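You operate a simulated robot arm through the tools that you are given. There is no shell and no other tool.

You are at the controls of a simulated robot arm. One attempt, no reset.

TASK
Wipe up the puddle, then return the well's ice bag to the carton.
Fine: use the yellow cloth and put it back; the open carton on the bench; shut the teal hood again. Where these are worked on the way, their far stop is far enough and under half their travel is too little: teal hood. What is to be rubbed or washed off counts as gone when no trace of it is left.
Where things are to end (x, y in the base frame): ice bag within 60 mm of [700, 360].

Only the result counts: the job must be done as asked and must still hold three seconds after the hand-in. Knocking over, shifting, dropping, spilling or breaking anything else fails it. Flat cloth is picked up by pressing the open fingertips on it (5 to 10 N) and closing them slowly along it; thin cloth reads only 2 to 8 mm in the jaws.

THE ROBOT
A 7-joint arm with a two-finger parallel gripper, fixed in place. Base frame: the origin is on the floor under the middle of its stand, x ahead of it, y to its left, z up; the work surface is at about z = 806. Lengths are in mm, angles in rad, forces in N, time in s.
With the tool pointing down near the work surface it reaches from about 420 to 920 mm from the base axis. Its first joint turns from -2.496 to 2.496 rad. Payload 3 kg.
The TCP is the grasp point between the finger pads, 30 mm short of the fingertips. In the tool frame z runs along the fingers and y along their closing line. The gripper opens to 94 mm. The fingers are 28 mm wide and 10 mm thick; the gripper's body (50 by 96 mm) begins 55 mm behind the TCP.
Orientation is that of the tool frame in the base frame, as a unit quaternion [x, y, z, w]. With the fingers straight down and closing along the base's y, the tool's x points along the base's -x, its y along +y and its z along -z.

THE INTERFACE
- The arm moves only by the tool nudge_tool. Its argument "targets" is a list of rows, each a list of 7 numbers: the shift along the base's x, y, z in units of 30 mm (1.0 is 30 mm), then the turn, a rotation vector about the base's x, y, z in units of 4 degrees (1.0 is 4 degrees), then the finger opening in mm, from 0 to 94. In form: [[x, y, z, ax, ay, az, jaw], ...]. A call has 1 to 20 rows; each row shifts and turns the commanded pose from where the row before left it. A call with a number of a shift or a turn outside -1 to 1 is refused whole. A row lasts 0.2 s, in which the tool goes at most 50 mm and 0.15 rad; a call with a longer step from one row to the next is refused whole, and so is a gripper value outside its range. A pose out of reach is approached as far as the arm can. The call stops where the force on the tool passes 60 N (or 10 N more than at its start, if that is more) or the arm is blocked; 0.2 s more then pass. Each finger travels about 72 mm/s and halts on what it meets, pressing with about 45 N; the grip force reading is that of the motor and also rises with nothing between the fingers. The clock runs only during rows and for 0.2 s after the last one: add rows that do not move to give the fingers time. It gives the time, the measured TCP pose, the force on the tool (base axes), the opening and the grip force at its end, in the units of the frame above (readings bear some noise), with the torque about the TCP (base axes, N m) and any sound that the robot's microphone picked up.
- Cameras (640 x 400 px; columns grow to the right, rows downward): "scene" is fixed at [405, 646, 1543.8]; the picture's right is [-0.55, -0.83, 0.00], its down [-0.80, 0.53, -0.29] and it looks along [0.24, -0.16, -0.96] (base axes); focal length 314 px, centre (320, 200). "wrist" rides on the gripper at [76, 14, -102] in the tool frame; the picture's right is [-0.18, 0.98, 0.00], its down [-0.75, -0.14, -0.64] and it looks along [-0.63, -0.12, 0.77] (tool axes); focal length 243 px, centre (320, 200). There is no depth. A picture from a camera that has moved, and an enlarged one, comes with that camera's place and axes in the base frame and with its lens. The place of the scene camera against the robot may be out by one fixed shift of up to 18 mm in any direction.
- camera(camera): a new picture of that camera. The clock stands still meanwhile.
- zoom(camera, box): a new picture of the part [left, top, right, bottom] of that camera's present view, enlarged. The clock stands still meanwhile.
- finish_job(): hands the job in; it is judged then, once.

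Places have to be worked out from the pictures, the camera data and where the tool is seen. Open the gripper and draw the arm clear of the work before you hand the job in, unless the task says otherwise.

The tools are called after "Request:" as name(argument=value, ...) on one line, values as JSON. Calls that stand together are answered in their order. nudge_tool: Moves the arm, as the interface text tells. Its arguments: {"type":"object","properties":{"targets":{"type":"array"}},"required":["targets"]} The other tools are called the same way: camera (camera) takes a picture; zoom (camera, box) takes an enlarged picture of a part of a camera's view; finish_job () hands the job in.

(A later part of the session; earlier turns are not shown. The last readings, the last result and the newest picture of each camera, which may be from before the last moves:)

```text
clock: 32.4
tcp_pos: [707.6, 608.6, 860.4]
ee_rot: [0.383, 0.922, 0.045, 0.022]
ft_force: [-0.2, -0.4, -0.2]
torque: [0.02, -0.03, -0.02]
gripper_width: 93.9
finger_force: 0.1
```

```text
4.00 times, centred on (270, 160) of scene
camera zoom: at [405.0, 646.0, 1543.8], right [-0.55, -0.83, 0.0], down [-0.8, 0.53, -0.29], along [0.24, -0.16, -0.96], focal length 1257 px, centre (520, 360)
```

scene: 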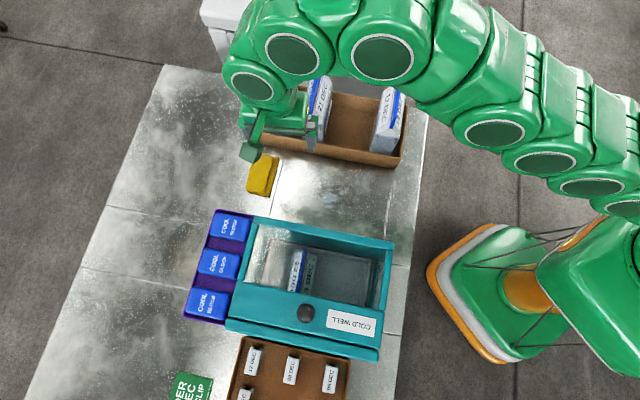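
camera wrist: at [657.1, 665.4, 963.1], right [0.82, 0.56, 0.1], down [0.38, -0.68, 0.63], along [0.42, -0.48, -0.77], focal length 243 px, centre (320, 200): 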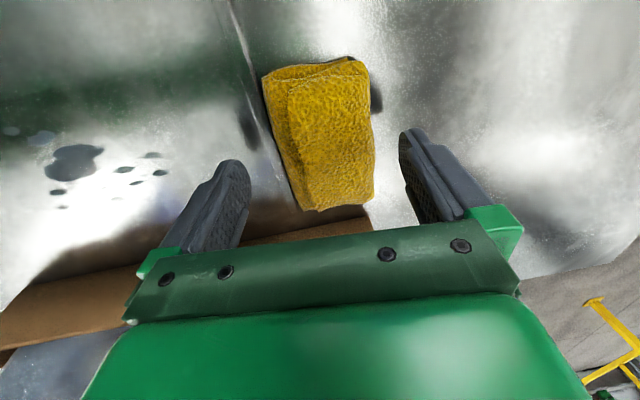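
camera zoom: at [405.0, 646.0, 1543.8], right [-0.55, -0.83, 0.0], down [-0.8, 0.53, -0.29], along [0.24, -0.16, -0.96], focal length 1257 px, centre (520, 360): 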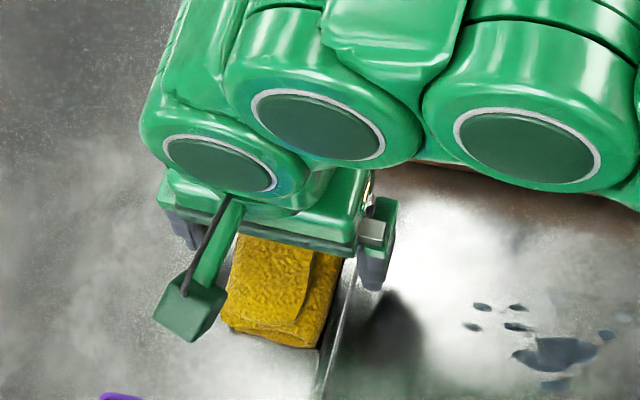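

The jaws straddle the pad with margin on both sides. I try reducing the tilt to about 3° while lowering, so that both fingertips come down evenly, and check that the pose is still reached.

Request:
nudge_tool(targets=[[0, 0, -0.1, -0.2, 0.2, 0, 94], [0, 0, -0.1, -0.2, 0.2, 0, 94], [0.0, 0.0, -0.08, -0.1, 0.1, 0, 94], [0, 0, 0, 0, 0, 0, 94]])

```text
clock: 33.4
tcp_pos: [700.2, 601.9, 850.3]
ee_rot: [0.382, 0.924, 0.024, 0.012]
ft_force: [0.4, -1.1, -0.4]
torque: [0.01, 0.01, -0.02]
gripper_width: 93.9
finger_force: 0.1
out of reach, approached as far as the arm can: row 1, 3
```

With 3° tilt the arm falls short (920 mm). I rise a little, go back to 6–7° tilt and the further-out position, then lower there.

Request:
nudge_tool(targets=[[0, 0, 0.3, 0, 0, 0, 94], [0, 0, 0.3, 0.25, -0.25, 0, 94], [0.1, 0.1, 0, 0.25, -0.25, 0, 94], [0.15, 0.15, 0, 0.2, -0.2, 0, 94], [0.05, 0.05, 0, 0, 0, 0, 94], [0, 0, 0, 0, 0, 0, 94]])

```text
clock: 34.8
tcp_pos: [709.3, 610.1, 867.8]
ee_rot: [0.381, 0.922, 0.057, 0.025]
ft_force: [0.1, 0.1, -0.2]
torque: [0.0, 0.01, -0.01]
gripper_width: 93.9
finger_force: 0.0
```

Now at tilt 7°, jaw centre almost on the pad's centre line. I lower straight down to TCP z≈847 in small steps.

Request:
nudge_tool(targets=[[0, 0, -0.2, 0, 0, 0, 94], [0, 0, -0.2, 0, 0, 0, 94], [0, 0, -0.2, 0, 0, 0, 94], [0, 0, -0.08, 0, 0, 0, 94], [0, 0, 0, 0, 0, 0, 94]])

Request:
zoom(camera="wrist", box=[180, 20, 480, 220])

Request:
zoom(camera="scene", box=[200, 110, 340, 210])

```text
clock: 36.0
tcp_pos: [709.4, 609.4, 847.8]
ee_rot: [0.382, 0.922, 0.056, 0.025]
ft_force: [-0.7, -0.3, -0.2]
torque: [0.03, -0.02, -0.01]
gripper_width: 94.0
finger_force: 0.1
```

```text
2.00 times, centred on (330, 120) of wrist
camera zoom: at [655.8, 665.5, 950.6], right [0.82, 0.56, 0.12], down [0.38, -0.69, 0.62], along [0.43, -0.46, -0.77], focal length 485 px, centre (300, 360)
```

zoom: 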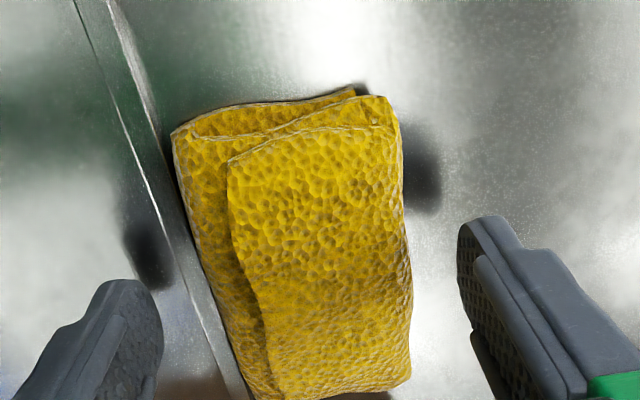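

```text
4.00 times, centred on (270, 160) of scene
camera zoom: at [405.0, 646.0, 1543.8], right [-0.55, -0.83, 0.0], down [-0.8, 0.53, -0.29], along [0.24, -0.16, -0.96], focal length 1257 px, centre (520, 360)
```

zoom: 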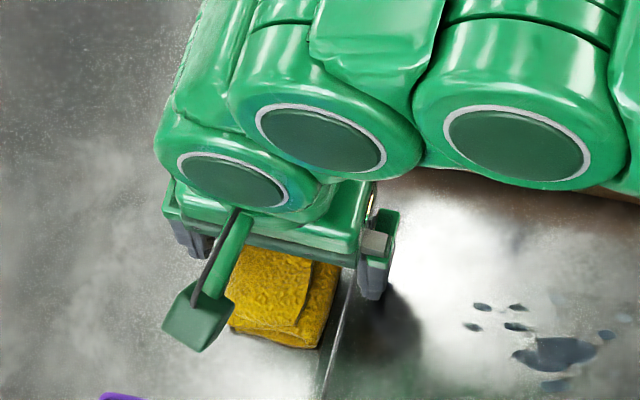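

No contact yet; the jaws are on either side of the pad at bench level. I close gently in steps and watch width and forces.

Request:
nudge_tool(targets=[[0, 0, 0, 0, 0, 0, 88], [0, 0, 0, 0, 0, 0, 82], [0, 0, 0, 0, 0, 0, 76], [0, 0, 0, 0, 0, 0, 70]])

Request:
nudge_tool(targets=[[0, 0, 0, 0, 0, 0, 66], [0, 0, 0, 0, 0, 0, 62], [0, 0, 0, 0, 0, 0, 58], [0, 0, 0, 0, 0, 0, 54]])

Request:
zoom(camera="wrist", box=[180, 20, 480, 220])

```text
clock: 37.0
tcp_pos: [709.9, 609.6, 847.9]
ee_rot: [0.382, 0.922, 0.055, 0.025]
ft_force: [-0.3, 0.5, -0.4]
torque: [-0.02, -0.02, -0.01]
gripper_width: 70.1
finger_force: 0.1
```

```text
clock: 38.0
tcp_pos: [710.2, 610.4, 846.6]
ee_rot: [0.383, 0.922, 0.057, 0.026]
ft_force: [-0.2, -0.2, 0.5]
torque: [-0.02, -0.02, -0.05]
gripper_width: 57.3
finger_force: 44.8
```

```text
2.00 times, centred on (330, 120) of wrist
camera zoom: at [655.7, 665.5, 950.5], right [0.82, 0.56, 0.12], down [0.38, -0.69, 0.62], along [0.43, -0.46, -0.77], focal length 485 px, centre (300, 360)
```

zoom: 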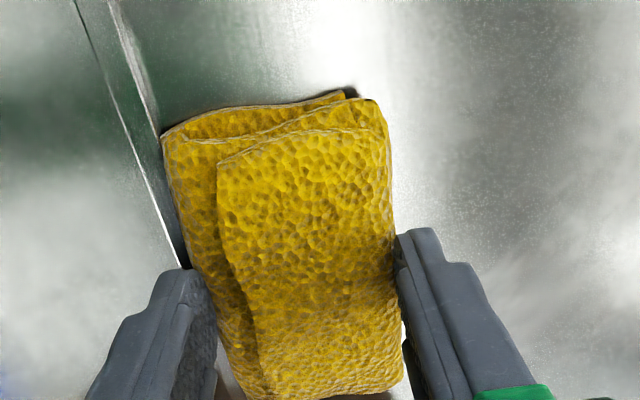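

The pad is gripped at 57 mm with 45 N. I lift it slightly and check that it comes along.

Request:
nudge_tool(targets=[[0, 0, 0, 0, 0, 0, 40], [0, 0, 0.2, 0, 0, 0, 40], [0, 0, 0.3, 0, 0, 0, 40], [0, 0, 0.4, 0, 0, 0, 40], [0, 0, 0.4, 0, 0, 0, 40]])

Request:
zoom(camera="wrist", box=[180, 20, 480, 220])

Request:
zoom(camera="scene", box=[200, 110, 340, 210])

```text
clock: 39.2
tcp_pos: [708.2, 610.3, 887.9]
ee_rot: [0.383, 0.922, 0.056, 0.025]
ft_force: [1.7, 0.1, -0.1]
torque: [-0.01, 0.01, 0.0]
gripper_width: 39.9
finger_force: 0.1
```

```text
2.00 times, centred on (330, 120) of wrist
camera zoom: at [655.8, 665.2, 990.0], right [0.82, 0.56, 0.12], down [0.38, -0.69, 0.62], along [0.43, -0.46, -0.77], focal length 485 px, centre (300, 360)
```

zoom: 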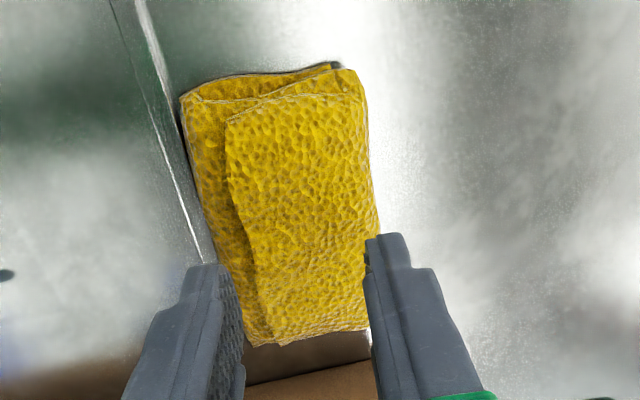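

```text
4.00 times, centred on (270, 160) of scene
camera zoom: at [405.0, 646.0, 1543.8], right [-0.55, -0.83, 0.0], down [-0.8, 0.53, -0.29], along [0.24, -0.16, -0.96], focal length 1257 px, centre (520, 360)
```

zoom: 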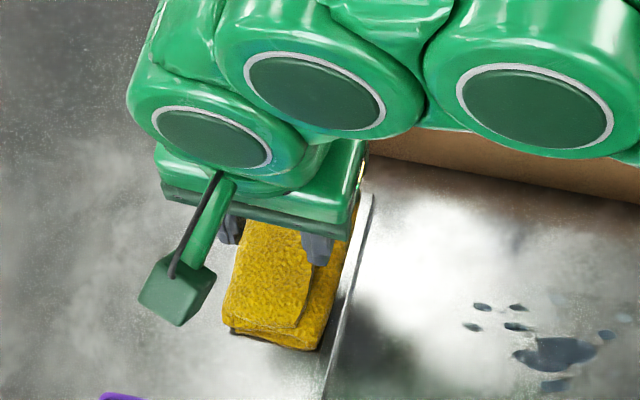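

It slipped off the outer finger: too little depth there because of the tilt. Plan: re-grip slightly deeper, raise only the inner edge a few millimetres and drag the pad inward over the strip to where the tool can be vertical.

Request:
nudge_tool(targets=[[0, 0, 0, 0, 0, 0, 66], [0.03, 0, 0, 0, 0, 0, 94], [0, 0, -0.4, 0, 0, 0, 94], [0, 0, -0.5, 0, 0, 0, 94], [0, 0, -0.4, 0, 0, 0, 94], [0, 0, -0.1, 0, 0, 0, 94], [0, 0, 0, 0, 0, 0, 94]])

```text
clock: 40.8
tcp_pos: [709.7, 609.9, 845.2]
ee_rot: [0.382, 0.922, 0.057, 0.025]
ft_force: [0.1, 0.4, -0.6]
torque: [0.0, -0.02, 0.02]
gripper_width: 93.8
finger_force: 0.1
```

Request:
nudge_tool(targets=[[0, 0, 0, 0, 0, 0, 86], [0, 0, 0, 0, 0, 0, 78], [0, 0, 0, 0, 0, 0, 70], [0, 0, 0, 0, 0, 0, 64], [0, 0, 0, 0, 0, 0, 58], [0, 0, 0, 0, 0, 0, 52], [0, 0, 0, 0, 0, 0, 46]])

```text
clock: 42.4
tcp_pos: [708.7, 609.2, 844.2]
ee_rot: [0.381, 0.922, 0.056, 0.025]
ft_force: [-0.2, 0.4, -0.4]
torque: [0.01, 0.01, -0.01]
gripper_width: 57.2
finger_force: 44.5
```

Gripped again at 57 mm, 2–3 mm deeper. I lift just 3 mm and drag inward, checking that the width stays.

Request:
nudge_tool(targets=[[-0.03, -0.03, 0.1, 0, 0, 0, 40], [-0.14, -0.14, 0.05, 0, 0, 0, 40], [-0.14, -0.14, 0, 0, 0, 0, 40]])

Request:
zoom(camera="wrist", box=[180, 20, 480, 220])

```text
clock: 43.1
tcp_pos: [705.9, 607.4, 855.9]
ee_rot: [0.382, 0.921, 0.067, 0.03]
ft_force: [7.4, 8.8, -1.2]
torque: [0.44, -0.35, 0.09]
gripper_width: 56.5
finger_force: 45.3
stopped in row 3: the force on the tool passed its limit at 69 N (the readings are from after the stop); the commanded pose is now the measured one
```

```text
2.00 times, centred on (330, 120) of wrist
camera zoom: at [651.9, 660.8, 958.8], right [0.82, 0.56, 0.14], down [0.37, -0.7, 0.62], along [0.44, -0.45, -0.77], focal length 485 px, centre (300, 360)
```

zoom: 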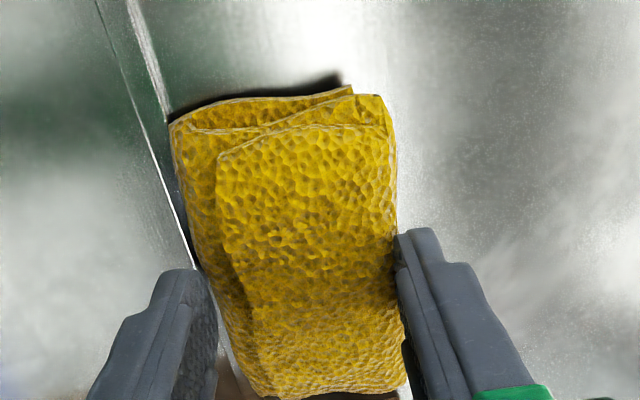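

The strip caught it (69 N stop), but the grip still holds at 56.5 mm and the tool has risen to 856. I lift gently a few millimetres more to see if the pad comes off the bench.

Request:
nudge_tool(targets=[[0, 0, 0.08, 0, 0, 0, 40], [0, 0, 0.08, 0, 0, 0, 40], [0, 0, 0.08, 0, 0, 0, 40]])

Request:
zoom(camera="wrist", box=[180, 20, 480, 220])

Request:
zoom(camera="scene", box=[200, 110, 340, 210])

```text
clock: 43.9
tcp_pos: [706.1, 605.8, 861.9]
ee_rot: [0.382, 0.922, 0.064, 0.028]
ft_force: [0.4, -0.2, -1.3]
torque: [-0.04, 0.03, 0.0]
gripper_width: 56.6
finger_force: 44.8
```

```text
2.00 times, centred on (330, 120) of wrist
camera zoom: at [651.1, 660.5, 964.9], right [0.82, 0.56, 0.14], down [0.37, -0.69, 0.62], along [0.44, -0.46, -0.77], focal length 485 px, centre (300, 360)
```

zoom: 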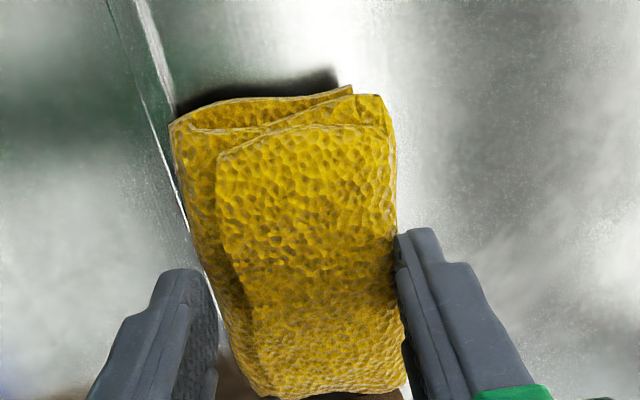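

```text
4.00 times, centred on (270, 160) of scene
camera zoom: at [405.0, 646.0, 1543.8], right [-0.55, -0.83, 0.0], down [-0.8, 0.53, -0.29], along [0.24, -0.16, -0.96], focal length 1257 px, centre (520, 360)
```

zoom: 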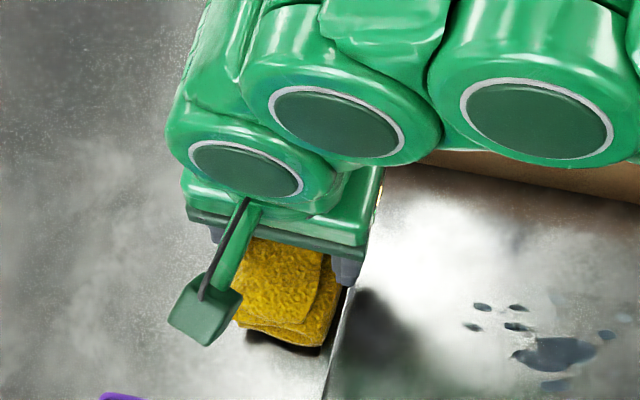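

The pad now hangs in the jaws, clear of the bench (grip 44.8 N, ~1.3 N weight). I carry it slowly inward over the strip, to set it down between the strip and the puddle for a deeper, vertical grip.

Request:
nudge_tool(targets=[[0, 0, 0.15, 0, 0, 0, 40], [0, 0, 0.15, 0, 0, 0, 40], [-0.2, -0.17, 0, 0, 0, 0, 40], [-0.25, -0.22, 0, 0, 0, 0, 40], [-0.25, -0.22, 0, 0, 0, 0, 40], [-0.25, -0.22, 0, 0, 0, 0, 40], [-0.25, -0.22, 0, 0, 0, 0, 40], [-0.25, -0.22, 0, 0, 0, 0, 40], [-0.25, -0.22, 0, 0, 0, 0, 40], [-0.17, -0.12, 0, 0, 0, 0, 40]])

Request:
zoom(camera="wrist", box=[140, 0, 480, 220])

Request:
zoom(camera="scene", box=[220, 110, 380, 220])

```text
clock: 46.1
tcp_pos: [649.7, 558.9, 872.5]
ee_rot: [0.382, 0.922, 0.066, 0.029]
ft_force: [0.0, 0.2, -1.8]
torque: [-0.02, 0.03, 0.02]
gripper_width: 56.9
finger_force: 45.1
```

```text
1.82 times, centred on (310, 110) of wrist
camera zoom: at [594.8, 612.7, 975.3], right [0.82, 0.56, 0.14], down [0.37, -0.69, 0.62], along [0.44, -0.45, -0.77], focal length 441 px, centre (338, 364)
```

zoom: 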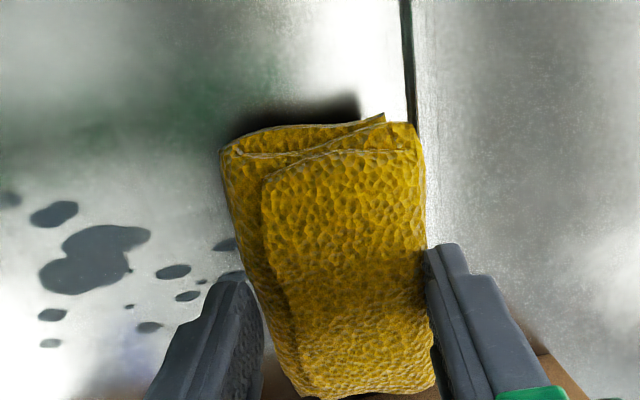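

```text
3.64 times, centred on (300, 165) of scene
camera zoom: at [405.0, 646.0, 1543.8], right [-0.55, -0.83, 0.0], down [-0.8, 0.53, -0.29], along [0.24, -0.16, -0.96], focal length 1142 px, centre (393, 327)
```

zoom: 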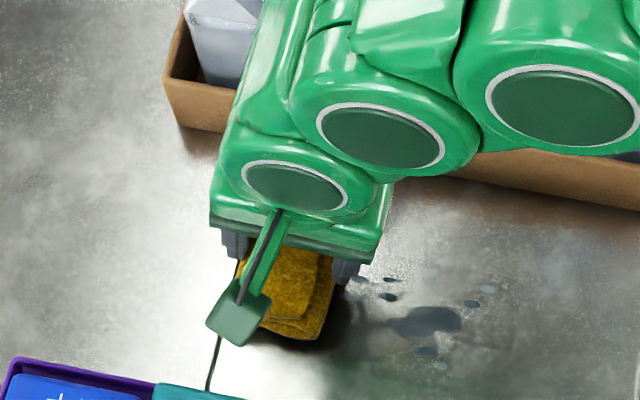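

The pad holds. I restore the gripping tilt (−1°) and lower it to the bench here (about 28 mm), then release.

Request:
nudge_tool(targets=[[0, 0, -0.2, -0.2, 0.2, 0, 40], [0, 0, -0.25, 0, 0, 0, 40], [0, 0, -0.25, 0, 0, 0, 40], [0, 0, -0.15, 0, 0, 0, 40], [0, 0, -0.05, 0, 0, 0, 40]])

Request:
nudge_tool(targets=[[0, 0, -0.05, 0, 0, 0, 40], [0, 0, -0.05, 0, 0, 0, 40]])

```text
clock: 47.3
tcp_pos: [651.5, 559.8, 847.6]
ee_rot: [0.382, 0.922, 0.06, 0.027]
ft_force: [12.4, 13.3, 43.0]
torque: [-0.13, 0.1, 0.01]
gripper_width: 56.9
finger_force: 45.1
```

```text
clock: 48.1
tcp_pos: [652.5, 558.3, 844.6]
ee_rot: [0.381, 0.922, 0.057, 0.027]
ft_force: [0.0, -0.3, 11.4]
torque: [-0.21, 0.19, 0.09]
gripper_width: 57.1
finger_force: 45.0
stopped in row 2: the force on the tool passed its limit at 61 N (the readings are from after the stop); the commanded pose is now the measured one
```

It's down on the bench (contact force, now 11 N). I open the jaws, rise above, and look before re-gripping vertically.

Request:
nudge_tool(targets=[[0, 0, 0.03, 0, 0, 0, 64], [0, 0, 0, 0, 0, 0, 74], [0, 0, 0, 0, 0, 0, 80], [0, 0, 0.4, 0, 0, 0, 84], [0, 0, 0.6, -0.3, 0.3, 0, 94], [0, 0, 0.5, -0.3, 0.3, 0, 94], [0, 0, 0.3, -0.3, 0.3, 0, 94], [0, 0, 0, -0.3, 0.3, 0, 94], [0, 0, 0, -0.05, 0.05, 0, 94]])

Request:
zoom(camera="wrist", box=[140, 0, 480, 220])

Request:
zoom(camera="scene", box=[220, 110, 380, 220])

```text
clock: 50.1
tcp_pos: [650.1, 558.8, 897.6]
ee_rot: [0.383, 0.924, 0.0, 0.002]
ft_force: [-0.1, 0.8, -0.6]
torque: [0.02, -0.02, 0.0]
gripper_width: 94.0
finger_force: 0.1
```

```text
1.82 times, centred on (310, 110) of wrist
camera zoom: at [606.3, 623.2, 999.9], right [0.82, 0.57, 0.0], down [0.43, -0.63, 0.65], along [0.37, -0.53, -0.76], focal length 441 px, centre (338, 364)
```

zoom: 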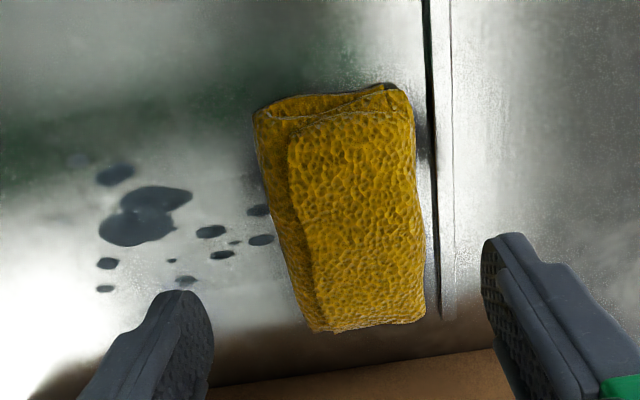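

```text
3.64 times, centred on (300, 165) of scene
camera zoom: at [405.0, 646.0, 1543.8], right [-0.55, -0.83, 0.0], down [-0.8, 0.53, -0.29], along [0.24, -0.16, -0.96], focal length 1142 px, centre (393, 327)
```

zoom: 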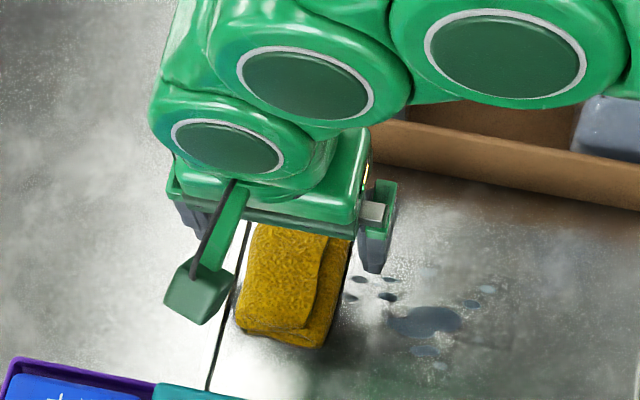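

The pad lies flat with centre about (654, 563), the strip just beyond it. I centre over it with a vertical tool and lower to TCP z≈841, then grip.

Request:
nudge_tool(targets=[[0.13, 0.16, -0.4, 0, 0, 0, 94], [0, 0, -0.5, 0, 0, 0, 94], [0, 0, -0.5, 0, 0, 0, 94], [0, 0, -0.3, 0, 0, 0, 94], [0, 0, -0.17, 0, 0, 0, 94], [0, 0, 0, 0, 0, 0, 94]])

Request:
nudge_tool(targets=[[0, 0, 0, 0, 0, 0, 84], [0, 0, 0, 0, 0, 0, 76], [0, 0, 0, 0, 0, 0, 70], [0, 0, 0, 0, 0, 0, 64], [0, 0, 0, 0, 0, 0, 56], [0, 0, 0, 0, 0, 0, 48], [0, 0, 0, 0, 0, 0, 40]])

Request:
zoom(camera="wrist", box=[140, 0, 480, 220])

```text
clock: 51.5
tcp_pos: [654.1, 563.1, 842.1]
ee_rot: [0.383, 0.924, 0.0, 0.003]
ft_force: [-1.0, -0.1, 0.4]
torque: [-0.01, 0.02, -0.01]
gripper_width: 94.0
finger_force: 0.1
```

```text
clock: 53.1
tcp_pos: [654.3, 562.9, 841.8]
ee_rot: [0.382, 0.924, -0.001, 0.002]
ft_force: [0.2, -0.4, 0.0]
torque: [0.02, 0.02, 0.05]
gripper_width: 56.7
finger_force: 45.2
```

```text
1.82 times, centred on (310, 110) of wrist
camera zoom: at [609.9, 627.8, 944.0], right [0.82, 0.57, 0.0], down [0.43, -0.63, 0.65], along [0.37, -0.53, -0.76], focal length 441 px, centre (338, 364)
```

zoom: 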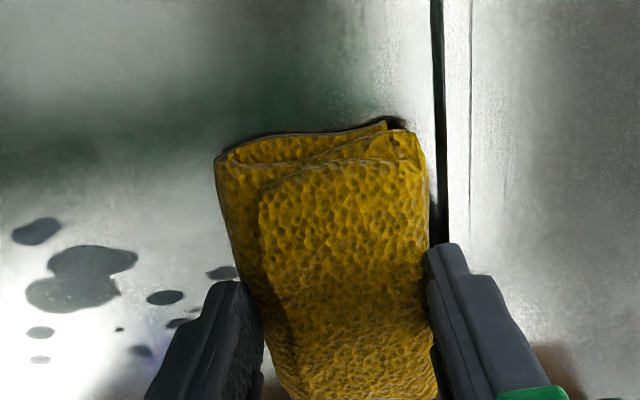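

Firm vertical grip at 56.7 mm, 45 N. I press down lightly and start shifting over the puddle's middle line, checking the pressing force.

Request:
nudge_tool(targets=[[0, 0, -0.04, 0, 0, 0, 40], [-0.1, 0.1, 0, 0, 0, 0, 40], [-0.1, 0.1, 0, 0, 0, 0, 40]])

```text
clock: 53.9
tcp_pos: [649.0, 569.1, 842.5]
ee_rot: [0.383, 0.924, 0.0, 0.003]
ft_force: [3.8, -3.2, 14.9]
torque: [-0.17, -0.06, 0.13]
gripper_width: 56.8
finger_force: 45.6
```

Pressing at about 15 N. Now I stroke along the corridor through the puddle in steps.

Request:
nudge_tool(targets=[[-0.2, -0.2, 0, 0, 0, 0, 40], [-0.2, -0.2, 0, 0, 0, 0, 40], [-0.2, -0.2, 0, 0, 0, 0, 40], [-0.2, -0.2, 0, 0, 0, 0, 40], [-0.2, -0.2, 0, 0, 0, 0, 40], [-0.2, -0.2, 0, 0, 0, 0, 40]])

Request:
zoom(camera="wrist", box=[140, 0, 480, 220])

```text
clock: 55.3
tcp_pos: [611.7, 533.7, 840.8]
ee_rot: [0.382, 0.924, 0.002, 0.004]
ft_force: [9.9, 9.0, 28.2]
torque: [0.28, -0.16, 0.01]
gripper_width: 56.5
finger_force: 45.0
```

```text
1.82 times, centred on (310, 110) of wrist
camera zoom: at [568.3, 598.0, 943.6], right [0.82, 0.57, 0.01], down [0.43, -0.63, 0.64], along [0.37, -0.53, -0.76], focal length 441 px, centre (338, 364)
```

zoom: 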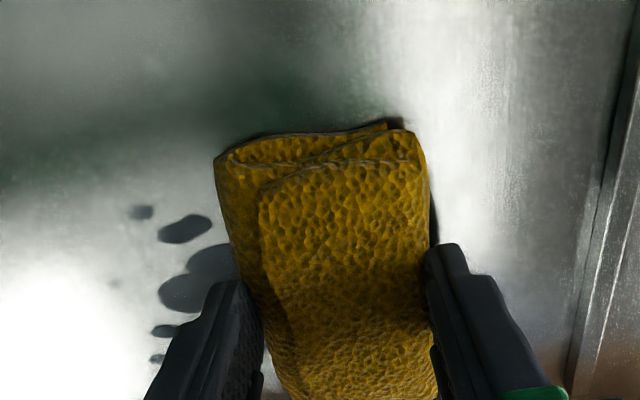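

The stroke works and the pad stays in grip; I ease the pressure slightly and continue past the far drops.

Request:
nudge_tool(targets=[[-0.2, -0.2, 0.03, 0, 0, 0, 40], [-0.2, -0.2, 0, 0, 0, 0, 40], [-0.2, -0.2, 0, 0, 0, 0, 40], [-0.2, -0.2, 0, 0, 0, 0, 40], [-0.2, -0.2, 0, 0, 0, 0, 40], [-0.2, -0.2, 0, 0, 0, 0, 40]])

Request:
nudge_tool(targets=[[-0.2, -0.2, 0, 0, 0, 0, 40], [-0.2, -0.2, 0, 0, 0, 0, 40], [-0.2, -0.2, 0, 0, 0, 0, 40], [-0.2, -0.2, 0, 0, 0, 0, 40], [-0.2, -0.2, 0, 0, 0, 0, 40]])

Request:
zoom(camera="wrist", box=[140, 0, 480, 220])

Request:
zoom(camera="scene", box=[240, 110, 420, 230])

```text
clock: 56.7
tcp_pos: [576.7, 497.7, 841.5]
ee_rot: [0.383, 0.924, 0.0, 0.003]
ft_force: [4.3, 5.8, 15.3]
torque: [0.18, -0.09, 0.03]
gripper_width: 56.6
finger_force: 44.8
```

```text
clock: 57.9
tcp_pos: [547.2, 468.5, 841.0]
ee_rot: [0.383, 0.924, 0.001, 0.002]
ft_force: [6.0, 4.3, 16.5]
torque: [-0.02, -0.08, 0.03]
gripper_width: 56.4
finger_force: 45.0
```

```text
1.82 times, centred on (310, 110) of wrist
camera zoom: at [502.2, 531.8, 943.5], right [0.82, 0.57, 0.01], down [0.43, -0.63, 0.64], along [0.37, -0.53, -0.76], focal length 441 px, centre (338, 364)
```

zoom: 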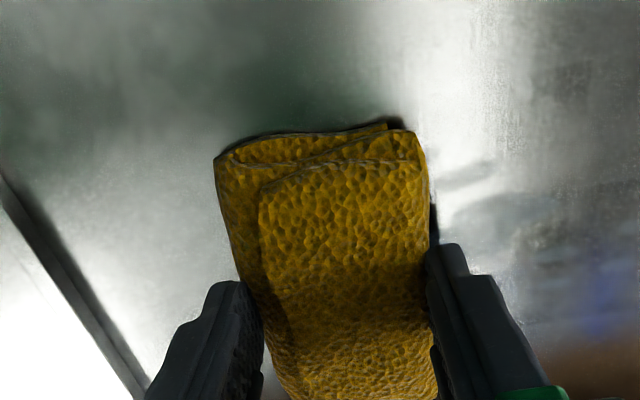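

```text
3.33 times, centred on (330, 170) of scene
camera zoom: at [405.0, 646.0, 1543.8], right [-0.55, -0.83, 0.0], down [-0.8, 0.53, -0.29], along [0.24, -0.16, -0.96], focal length 1047 px, centre (287, 300)
```

zoom: 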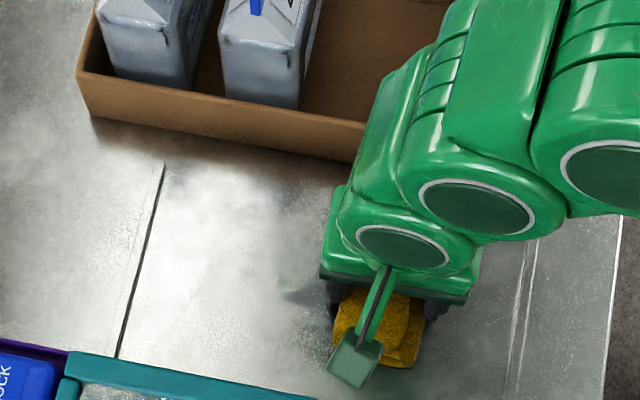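

Most of it is gone, with a faint smear left around (560, 520). I shift 6 mm toward the hood side and stroke back across.

Request:
nudge_tool(targets=[[-0.13, 0.13, 0, 0, 0, 0, 40], [0.2, 0.2, 0, 0, 0, 0, 40], [0.2, 0.2, 0, 0, 0, 0, 40], [0.2, 0.2, 0, 0, 0, 0, 40], [0.2, 0.2, 0, 0, 0, 0, 40], [0.2, 0.2, 0, 0, 0, 0, 40], [0.2, 0.2, 0, 0, 0, 0, 40], [0.2, 0.2, 0, 0, 0, 0, 40]])

Request:
nudge_tool(targets=[[0.2, 0.2, 0, 0, 0, 0, 40], [0.2, 0.2, 0, 0, 0, 0, 40], [0.2, 0.2, 0, 0, 0, 0, 40], [0.2, 0.2, 0, 0, 0, 0, 40], [0.2, 0.2, 0, 0, 0, 0, 40], [0.2, 0.2, 0, 0, 0, 0, 40]])

Request:
zoom(camera="wrist", box=[60, 0, 480, 260])

Request:
zoom(camera="scene", box=[240, 110, 420, 230])

```text
clock: 59.7
tcp_pos: [584.7, 512.8, 841.5]
ee_rot: [0.383, 0.924, 0.0, 0.003]
ft_force: [-0.3, -0.4, -0.2]
torque: [-0.01, 0.07, -0.02]
gripper_width: 56.7
finger_force: 45.0
```

```text
clock: 61.1
tcp_pos: [621.8, 550.7, 843.4]
ee_rot: [0.383, 0.924, 0.0, 0.004]
ft_force: [0.1, 0.5, 0.0]
torque: [0.01, -0.01, -0.01]
gripper_width: 56.8
finger_force: 44.7
```

```text
1.52 times, centred on (270, 130) of wrist
camera zoom: at [576.6, 614.2, 944.7], right [0.83, 0.56, 0.01], down [0.43, -0.63, 0.65], along [0.37, -0.53, -0.76], focal length 370 px, centre (396, 307)
```

zoom: 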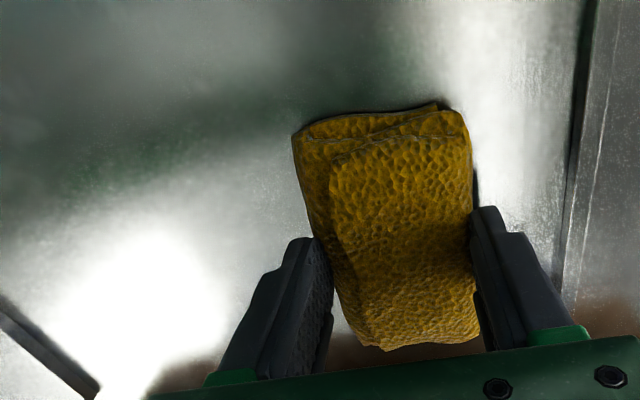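

```text
3.33 times, centred on (330, 170) of scene
camera zoom: at [405.0, 646.0, 1543.8], right [-0.55, -0.83, 0.0], down [-0.8, 0.53, -0.29], along [0.24, -0.16, -0.96], focal length 1047 px, centre (287, 300)
```

zoom: 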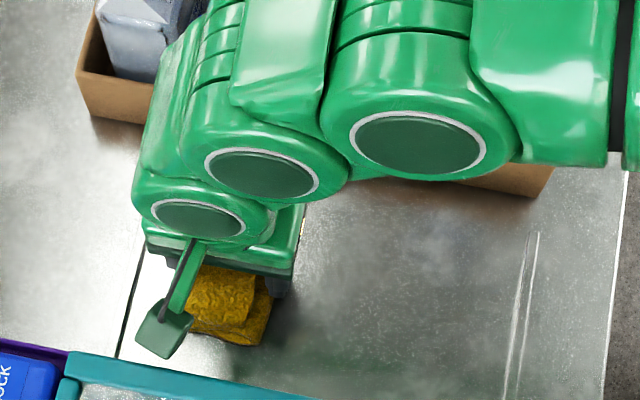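

No spots are visible now, but the return pass lost contact pressure. I press again to ~10 N and do another full stroke on a slightly shifted line to be sure.

Request:
nudge_tool(targets=[[0, 0, -0.08, 0, 0, 0, 40], [0.03, -0.03, -0.02, 0, 0, 0, 40]])

```text
clock: 61.7
tcp_pos: [620.7, 549.9, 841.9]
ee_rot: [0.381, 0.925, 0.003, 0.003]
ft_force: [-8.0, 6.1, 34.0]
torque: [-0.39, 0.59, -0.09]
gripper_width: 56.8
finger_force: 45.4
```

Request:
nudge_tool(targets=[[-0.15, -0.15, 0.03, 0, 0, 0, 40], [-0.2, -0.2, 0, 0, 0, 0, 40], [-0.2, -0.2, 0, 0, 0, 0, 40], [-0.2, -0.2, 0, 0, 0, 0, 40], [-0.2, -0.2, 0, 0, 0, 0, 40], [-0.2, -0.2, 0, 0, 0, 0, 40], [-0.2, -0.2, 0, 0, 0, 0, 40]])

Request:
nudge_tool(targets=[[-0.2, -0.2, 0, 0, 0, 0, 40], [-0.2, -0.2, 0, 0, 0, 0, 40], [-0.2, -0.2, 0, 0, 0, 0, 40], [-0.2, -0.2, 0, 0, 0, 0, 40], [-0.2, -0.2, 0, 0, 0, 0, 40], [-0.2, -0.2, 0, 0, 0, 0, 40]])

Request:
nudge_tool(targets=[[0.2, -0.2, 0, 0, 0, 0, 40], [0.15, -0.15, 0, 0, 0, 0, 40], [0.2, 0.2, 0, 0, 0, 0, 40], [0.2, 0.2, 0, 0, 0, 0, 40], [0.2, 0.2, 0, 0, 0, 0, 40], [0.2, 0.2, 0, 0, 0, 0, 40]])

```text
clock: 63.3
tcp_pos: [580.5, 509.5, 840.3]
ee_rot: [0.382, 0.924, 0.001, 0.003]
ft_force: [14.8, 16.7, 49.6]
torque: [0.65, -0.72, 0.12]
gripper_width: 56.5
finger_force: 45.1
```

```text
clock: 63.8
tcp_pos: [575.0, 501.8, 840.4]
ee_rot: [0.383, 0.924, 0.001, 0.003]
ft_force: [-4.0, 0.8, 15.6]
torque: [0.08, 0.13, 0.01]
gripper_width: 56.6
finger_force: 45.3
stopped in row 2: the force on the tool passed its limit at 66 N (the readings are from after the stop); the commanded pose is now the measured one
```

```text
clock: 65.2
tcp_pos: [608.4, 514.6, 840.6]
ee_rot: [0.382, 0.924, 0.001, 0.002]
ft_force: [-8.6, -7.7, 26.5]
torque: [-0.37, 0.28, -0.06]
gripper_width: 56.6
finger_force: 44.7
```

A force stop cut the stroke, so I ease the pressure and run the full stroke again on this line (v offset nearer the carton), then back.

Request:
nudge_tool(targets=[[-0.15, -0.15, 0.03, 0, 0, 0, 40], [-0.2, -0.2, 0, 0, 0, 0, 40], [-0.2, -0.2, 0, 0, 0, 0, 40], [-0.2, -0.2, 0, 0, 0, 0, 40], [-0.2, -0.2, 0, 0, 0, 0, 40], [-0.2, -0.2, 0, 0, 0, 0, 40]])

Request:
nudge_tool(targets=[[-0.2, -0.2, 0.0, 0, 0, 0, 40], [-0.2, -0.2, 0, 0, 0, 0, 40], [-0.2, -0.2, 0, 0, 0, 0, 40], [-0.2, -0.2, 0, 0, 0, 0, 40]])

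```text
clock: 66.6
tcp_pos: [574.6, 480.6, 841.7]
ee_rot: [0.383, 0.924, 0.0, 0.003]
ft_force: [0.1, 0.3, -0.3]
torque: [0.01, 0.01, 0.04]
gripper_width: 56.7
finger_force: 44.5
```

```text
clock: 67.6
tcp_pos: [551.1, 455.4, 839.5]
ee_rot: [0.382, 0.924, 0.001, 0.003]
ft_force: [1.9, 1.6, 6.4]
torque: [0.01, 0.03, -0.03]
gripper_width: 56.5
finger_force: 44.6
```

Contact is about 6 N here. I shift back to the middle line and stroke outward once more with a touch more pressure.

Request:
nudge_tool(targets=[[-0.13, 0.13, -0.03, 0, 0, 0, 40], [-0.13, 0.13, 0, 0, 0, 0, 40], [0.2, 0.2, 0, 0, 0, 0, 40], [0.2, 0.2, 0, 0, 0, 0, 40], [0.2, 0.2, 0, 0, 0, 0, 40], [0.2, 0.2, 0, 0, 0, 0, 40]])

Request:
nudge_tool(targets=[[0.2, 0.2, 0, 0, 0, 0, 40], [0.2, 0.2, 0, 0, 0, 0, 40], [0.2, 0.2, 0, 0, 0, 0, 40], [0.2, 0.2, 0, 0, 0, 0, 40], [0.2, 0.2, 0, 0, 0, 0, 40]])

```text
clock: 69.0
tcp_pos: [565.7, 489.0, 839.5]
ee_rot: [0.383, 0.924, 0.002, 0.004]
ft_force: [-4.7, -2.1, 13.8]
torque: [-0.23, 0.27, -0.04]
gripper_width: 56.5
finger_force: 44.8
```

```text
clock: 70.2
tcp_pos: [596.1, 519.1, 839.7]
ee_rot: [0.382, 0.924, 0.001, 0.003]
ft_force: [-9.7, -7.7, 26.9]
torque: [-0.34, 0.36, 0.01]
gripper_width: 56.5
finger_force: 45.3
```

Request:
nudge_tool(targets=[[0.2, 0.2, 0.02, 0, 0, 0, 40], [0.2, 0.2, 0.01, 0, 0, 0, 40], [0.2, 0.2, 0, 0, 0, 0, 40], [0.2, 0.2, 0, 0, 0, 0, 40], [0.15, 0.15, 0, 0, 0, 0, 40]])

Request:
zoom(camera="wrist", box=[0, 0, 480, 300])

Request:
zoom(camera="scene", box=[260, 140, 420, 240])

```text
clock: 71.4
tcp_pos: [625.0, 547.7, 841.1]
ee_rot: [0.382, 0.924, 0.0, 0.003]
ft_force: [0.1, -0.4, -0.6]
torque: [0.01, -0.01, 0.01]
gripper_width: 56.7
finger_force: 44.9
```

```text
1.33 times, centred on (240, 150) of wrist
camera zoom: at [580.8, 611.0, 943.0], right [0.83, 0.56, 0.0], down [0.43, -0.63, 0.64], along [0.37, -0.53, -0.76], focal length 324 px, centre (427, 267)
```

zoom: 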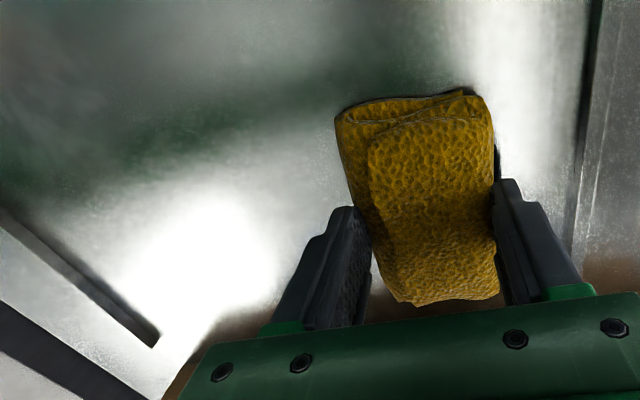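

```text
4.00 times, centred on (340, 190) of scene
camera zoom: at [405.0, 646.0, 1543.8], right [-0.55, -0.83, 0.0], down [-0.8, 0.53, -0.29], along [0.24, -0.16, -0.96], focal length 1257 px, centre (240, 240)
```

zoom: 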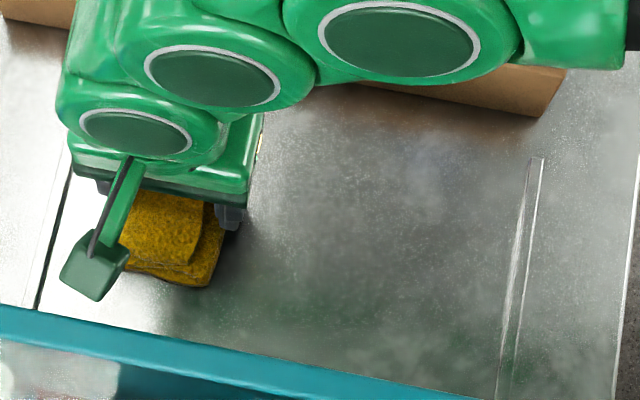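

The wiped area looks clean. I lift the pad clear (40 mm) and then carry it outward over the strip while tilting 20° for reach, toward its original place at about (738, 630).

Request:
nudge_tool(targets=[[0, 0, 0.3, 0, 0, 0, 40], [0, 0, 0.6, 0, 0, 0, 40], [0, 0, 0.6, 0, 0, 0, 40], [0, 0, 0, 0, 0, 0, 40]])

Request:
nudge_tool(targets=[[0.3, 0.2, 0, 0.354, -0.354, 0, 40], [0.3, 0.2, 0, 0.354, -0.354, 0, 40], [0.3, 0.2, 0, 0.354, -0.354, 0, 40], [0.3, 0.2, 0, 0.354, -0.354, 0, 40], [0.3, 0.2, 0, 0.354, -0.354, 0, 40], [0.3, 0.2, 0, 0.354, -0.354, 0, 40], [0.3, 0.2, 0, 0.354, -0.354, 0, 40], [0.3, 0.2, 0, 0.354, -0.354, 0, 40], [0.3, 0.2, 0, 0.354, -0.354, 0, 40], [0.3, 0.2, 0, 0.354, -0.354, 0, 40]])

Request:
camera(camera="wrist")

Request:
camera(camera="scene")

```text
clock: 72.4
tcp_pos: [624.0, 546.2, 885.3]
ee_rot: [0.383, 0.924, 0.001, 0.003]
ft_force: [0.1, 0.3, -0.5]
torque: [-0.02, -0.01, 0.0]
gripper_width: 56.8
finger_force: 44.7
```

```text
clock: 74.6
tcp_pos: [715.8, 606.0, 885.9]
ee_rot: [0.377, 0.909, 0.162, 0.068]
ft_force: [-0.2, -0.1, 0.8]
torque: [-0.01, 0.0, -0.02]
gripper_width: 56.6
finger_force: 44.9
```

```text
taken
camera wrist: at [645.8, 645.2, 986.2], right [0.78, 0.52, 0.34], down [0.28, -0.78, 0.56], along [0.56, -0.34, -0.76], focal length 243 px, centre (320, 200)
```

wrist: 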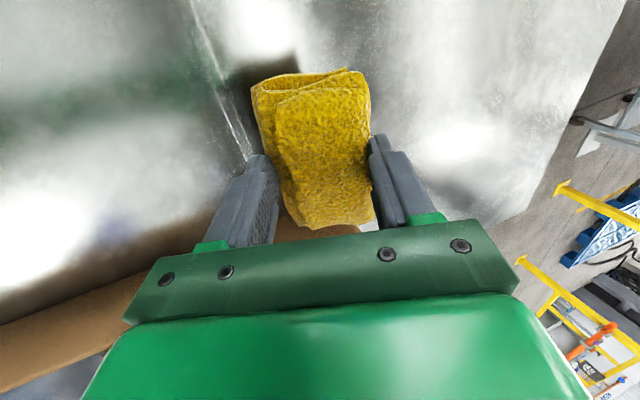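

```text
taken
```

scene: 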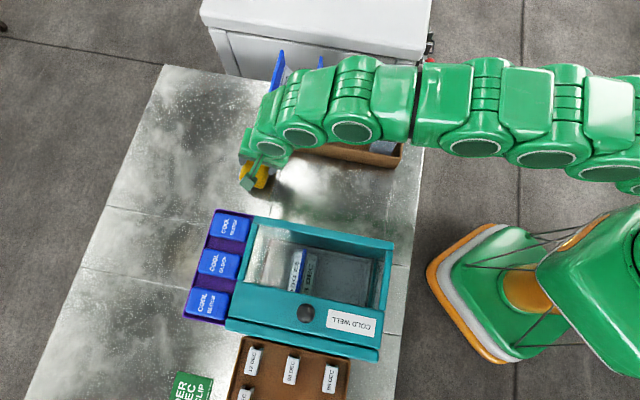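

The pad is well held, at 20° tilt. I move the last 18 mm out and lower until its inner edge touches the bench.

Request:
nudge_tool(targets=[[0.115, 0.1, -0.2, 0, 0, 0, 40], [0.115, 0.1, -0.25, 0, 0, 0, 40], [0.115, 0.1, -0.25, 0, 0, 0, 40], [0.115, 0.1, -0.2, 0, 0, 0, 40], [0, 0, -0.1, 0, 0, 0, 40]])

Request:
zoom(camera="scene", box=[200, 110, 340, 210])

```text
clock: 75.8
tcp_pos: [729.5, 618.0, 856.5]
ee_rot: [0.377, 0.909, 0.163, 0.07]
ft_force: [-1.0, 1.0, -0.3]
torque: [0.0, 0.0, 0.02]
gripper_width: 56.7
finger_force: 45.5
```

```text
4.00 times, centred on (270, 160) of scene
camera zoom: at [405.0, 646.0, 1543.8], right [-0.55, -0.83, 0.0], down [-0.8, 0.53, -0.29], along [0.24, -0.16, -0.96], focal length 1257 px, centre (520, 360)
```

zoom: 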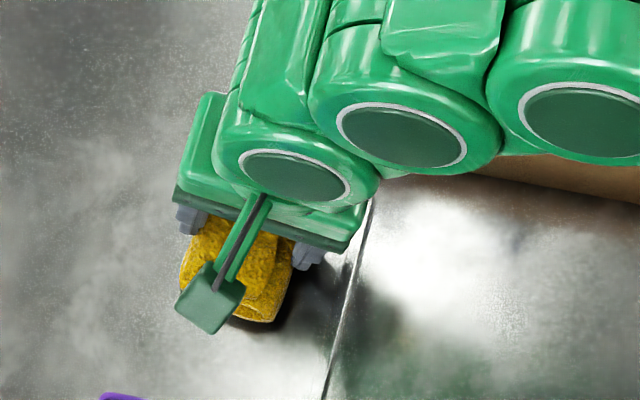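

Request:
nudge_tool(targets=[[0, 0, -0.08, 0, 0, 0, 40], [0, 0, -0.05, 0, 0, 0, 40]])

Request:
nudge_tool(targets=[[0, 0, -0.05, 0, 0, 0, 40]])

```text
clock: 76.4
tcp_pos: [729.9, 619.2, 851.2]
ee_rot: [0.377, 0.909, 0.163, 0.069]
ft_force: [-0.1, 0.9, 0.1]
torque: [-0.02, 0.0, 0.02]
gripper_width: 56.7
finger_force: 44.7
```

```text
clock: 76.8
tcp_pos: [728.9, 618.7, 850.7]
ee_rot: [0.378, 0.909, 0.162, 0.07]
ft_force: [-0.4, -0.9, -0.9]
torque: [-0.01, -0.03, -0.02]
gripper_width: 56.7
finger_force: 45.1
```

Still no contact at 850.7; I lower another couple of millimetres.

Request:
nudge_tool(targets=[[0, 0, -0.05, 0, 0, 0, 40]])

Request:
nudge_tool(targets=[[0, 0, -0.04, 0, 0, 0, 40]])

```text
clock: 77.2
tcp_pos: [728.5, 618.3, 849.5]
ee_rot: [0.378, 0.909, 0.162, 0.07]
ft_force: [0.4, 0.4, -0.1]
torque: [-0.02, 0.03, -0.01]
gripper_width: 56.9
finger_force: 45.0
```

```text
clock: 77.6
tcp_pos: [728.7, 618.3, 847.7]
ee_rot: [0.377, 0.909, 0.162, 0.069]
ft_force: [-1.0, -0.1, -0.2]
torque: [-0.04, 0.01, 0.0]
gripper_width: 56.6
finger_force: 45.1
```

The fingertip must be nearly on the bench now, so I release here: open a little while rising slightly, then withdraw along the tool axis.

Request:
nudge_tool(targets=[[0, 0, 0.12, 0, 0, 0, 62], [0, 0, 0.08, 0, 0, 0, 68], [0, 0, 0.0, 0, 0, 0, 72], [-0.1, -0.1, 0.4, 0, 0, 0, 76], [-0.15, -0.15, 0.6, 0, 0, 0, 80], [-0.15, -0.15, 0.6, 0, 0, 0, 84], [-0.15, -0.15, 0.6, 0, 0, 0, 84]])

Request:
camera(camera="wrist")

Request:
zoom(camera="scene", box=[200, 110, 340, 210])

```text
clock: 79.2
tcp_pos: [713.0, 603.2, 920.3]
ee_rot: [0.377, 0.909, 0.162, 0.07]
ft_force: [0.9, -0.4, 0.6]
torque: [0.01, -0.02, 0.01]
gripper_width: 83.9
finger_force: 0.1
```

```text
taken
camera wrist: at [642.5, 641.2, 1020.8], right [0.78, 0.52, 0.34], down [0.28, -0.78, 0.56], along [0.56, -0.34, -0.76], focal length 243 px, centre (320, 200)
```

wrist: 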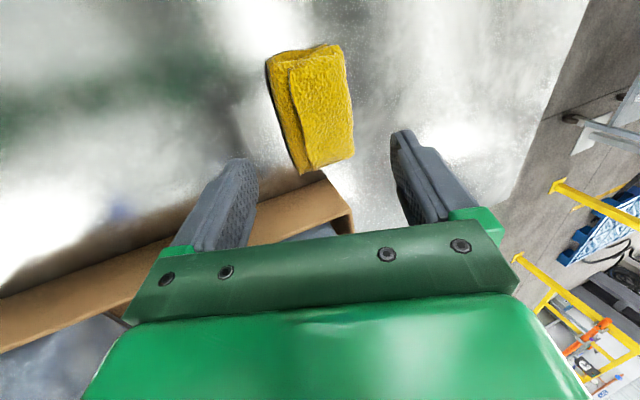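

```text
4.00 times, centred on (270, 160) of scene
camera zoom: at [405.0, 646.0, 1543.8], right [-0.55, -0.83, 0.0], down [-0.8, 0.53, -0.29], along [0.24, -0.16, -0.96], focal length 1257 px, centre (520, 360)
```

zoom: 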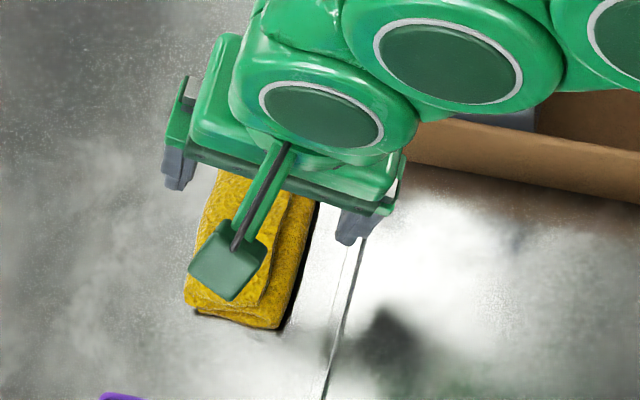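

The pad lies flat again, close to its original place (about 10 mm off). I withdraw upward and untilt, then inspect the wiped area and the cloth's position with a clear view.

Request:
nudge_tool(targets=[[-0.2, -0.2, 0.8, -0.354, 0.354, 0, 84], [-0.3, -0.3, 0.8, -0.354, 0.354, 0, 84], [-0.4, -0.4, 0.8, -0.354, 0.354, 0, 84], [-0.4, -0.4, 0.8, -0.354, 0.354, 0, 84], [-0.5, -0.5, 0.8, -0.354, 0.354, 0, 84], [-0.5, -0.5, 0.5, -0.354, 0.354, 0, 84], [-0.5, -0.5, 0.5, -0.354, 0.354, 0, 84], [-0.5, -0.5, 0.2, -0.354, 0.354, 0, 84], [-0.5, -0.5, 0, -0.354, 0.354, 0, 84], [-0.5, -0.5, 0, -0.354, 0.354, 0, 84], [-0.5, -0.7, 0, 0, 0, 0, 84], [-0.5, -0.7, 0, 0, 0, 0, 84], [-0.5, -0.7, 0, 0, 0, 0, 84], [-0.5, -0.7, 0, 0, 0, 0, 84], [-0.5, -0.7, 0, 0, 0, 0, 84]])

Request:
camera(camera="scene")

Request:
zoom(camera="scene", box=[220, 140, 420, 240])

Request:
camera(camera="wrist")

```text
clock: 82.4
tcp_pos: [509.8, 368.1, 1076.0]
ee_rot: [0.382, 0.924, 0.001, 0.003]
ft_force: [0.1, 0.2, 0.3]
torque: [0.02, 0.01, 0.01]
gripper_width: 84.0
finger_force: 0.1
```

```text
taken
```

scene: 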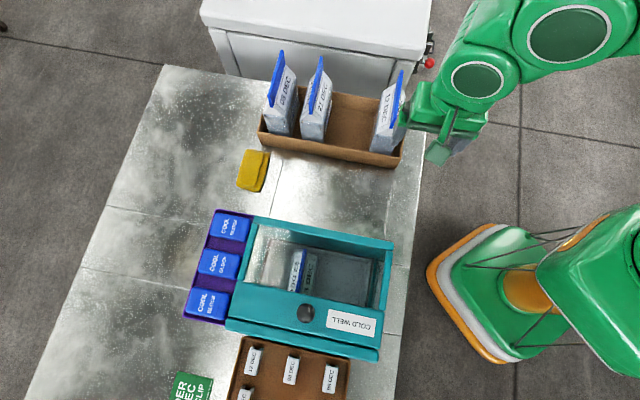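

```text
3.20 times, centred on (320, 190) of scene
camera zoom: at [405.0, 646.0, 1543.8], right [-0.55, -0.83, 0.0], down [-0.8, 0.53, -0.29], along [0.24, -0.16, -0.96], focal length 1005 px, centre (320, 232)
```

zoom: 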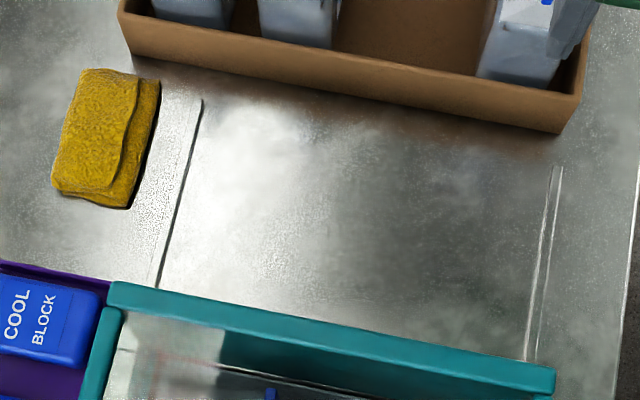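

```text
taken
camera wrist: at [464.4, 432.4, 1177.7], right [0.83, 0.56, 0.01], down [0.43, -0.63, 0.65], along [0.37, -0.53, -0.76], focal length 243 px, centre (320, 200)
```

wrist: 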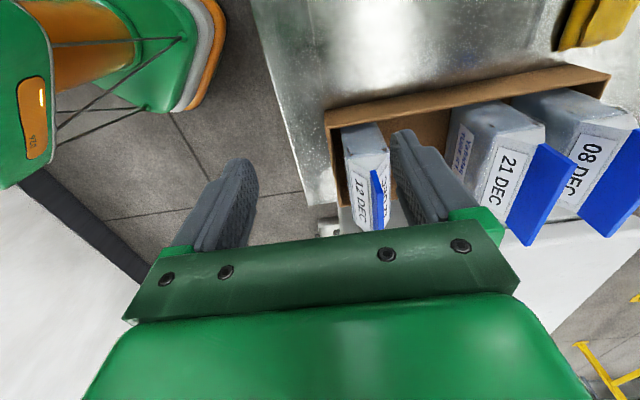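

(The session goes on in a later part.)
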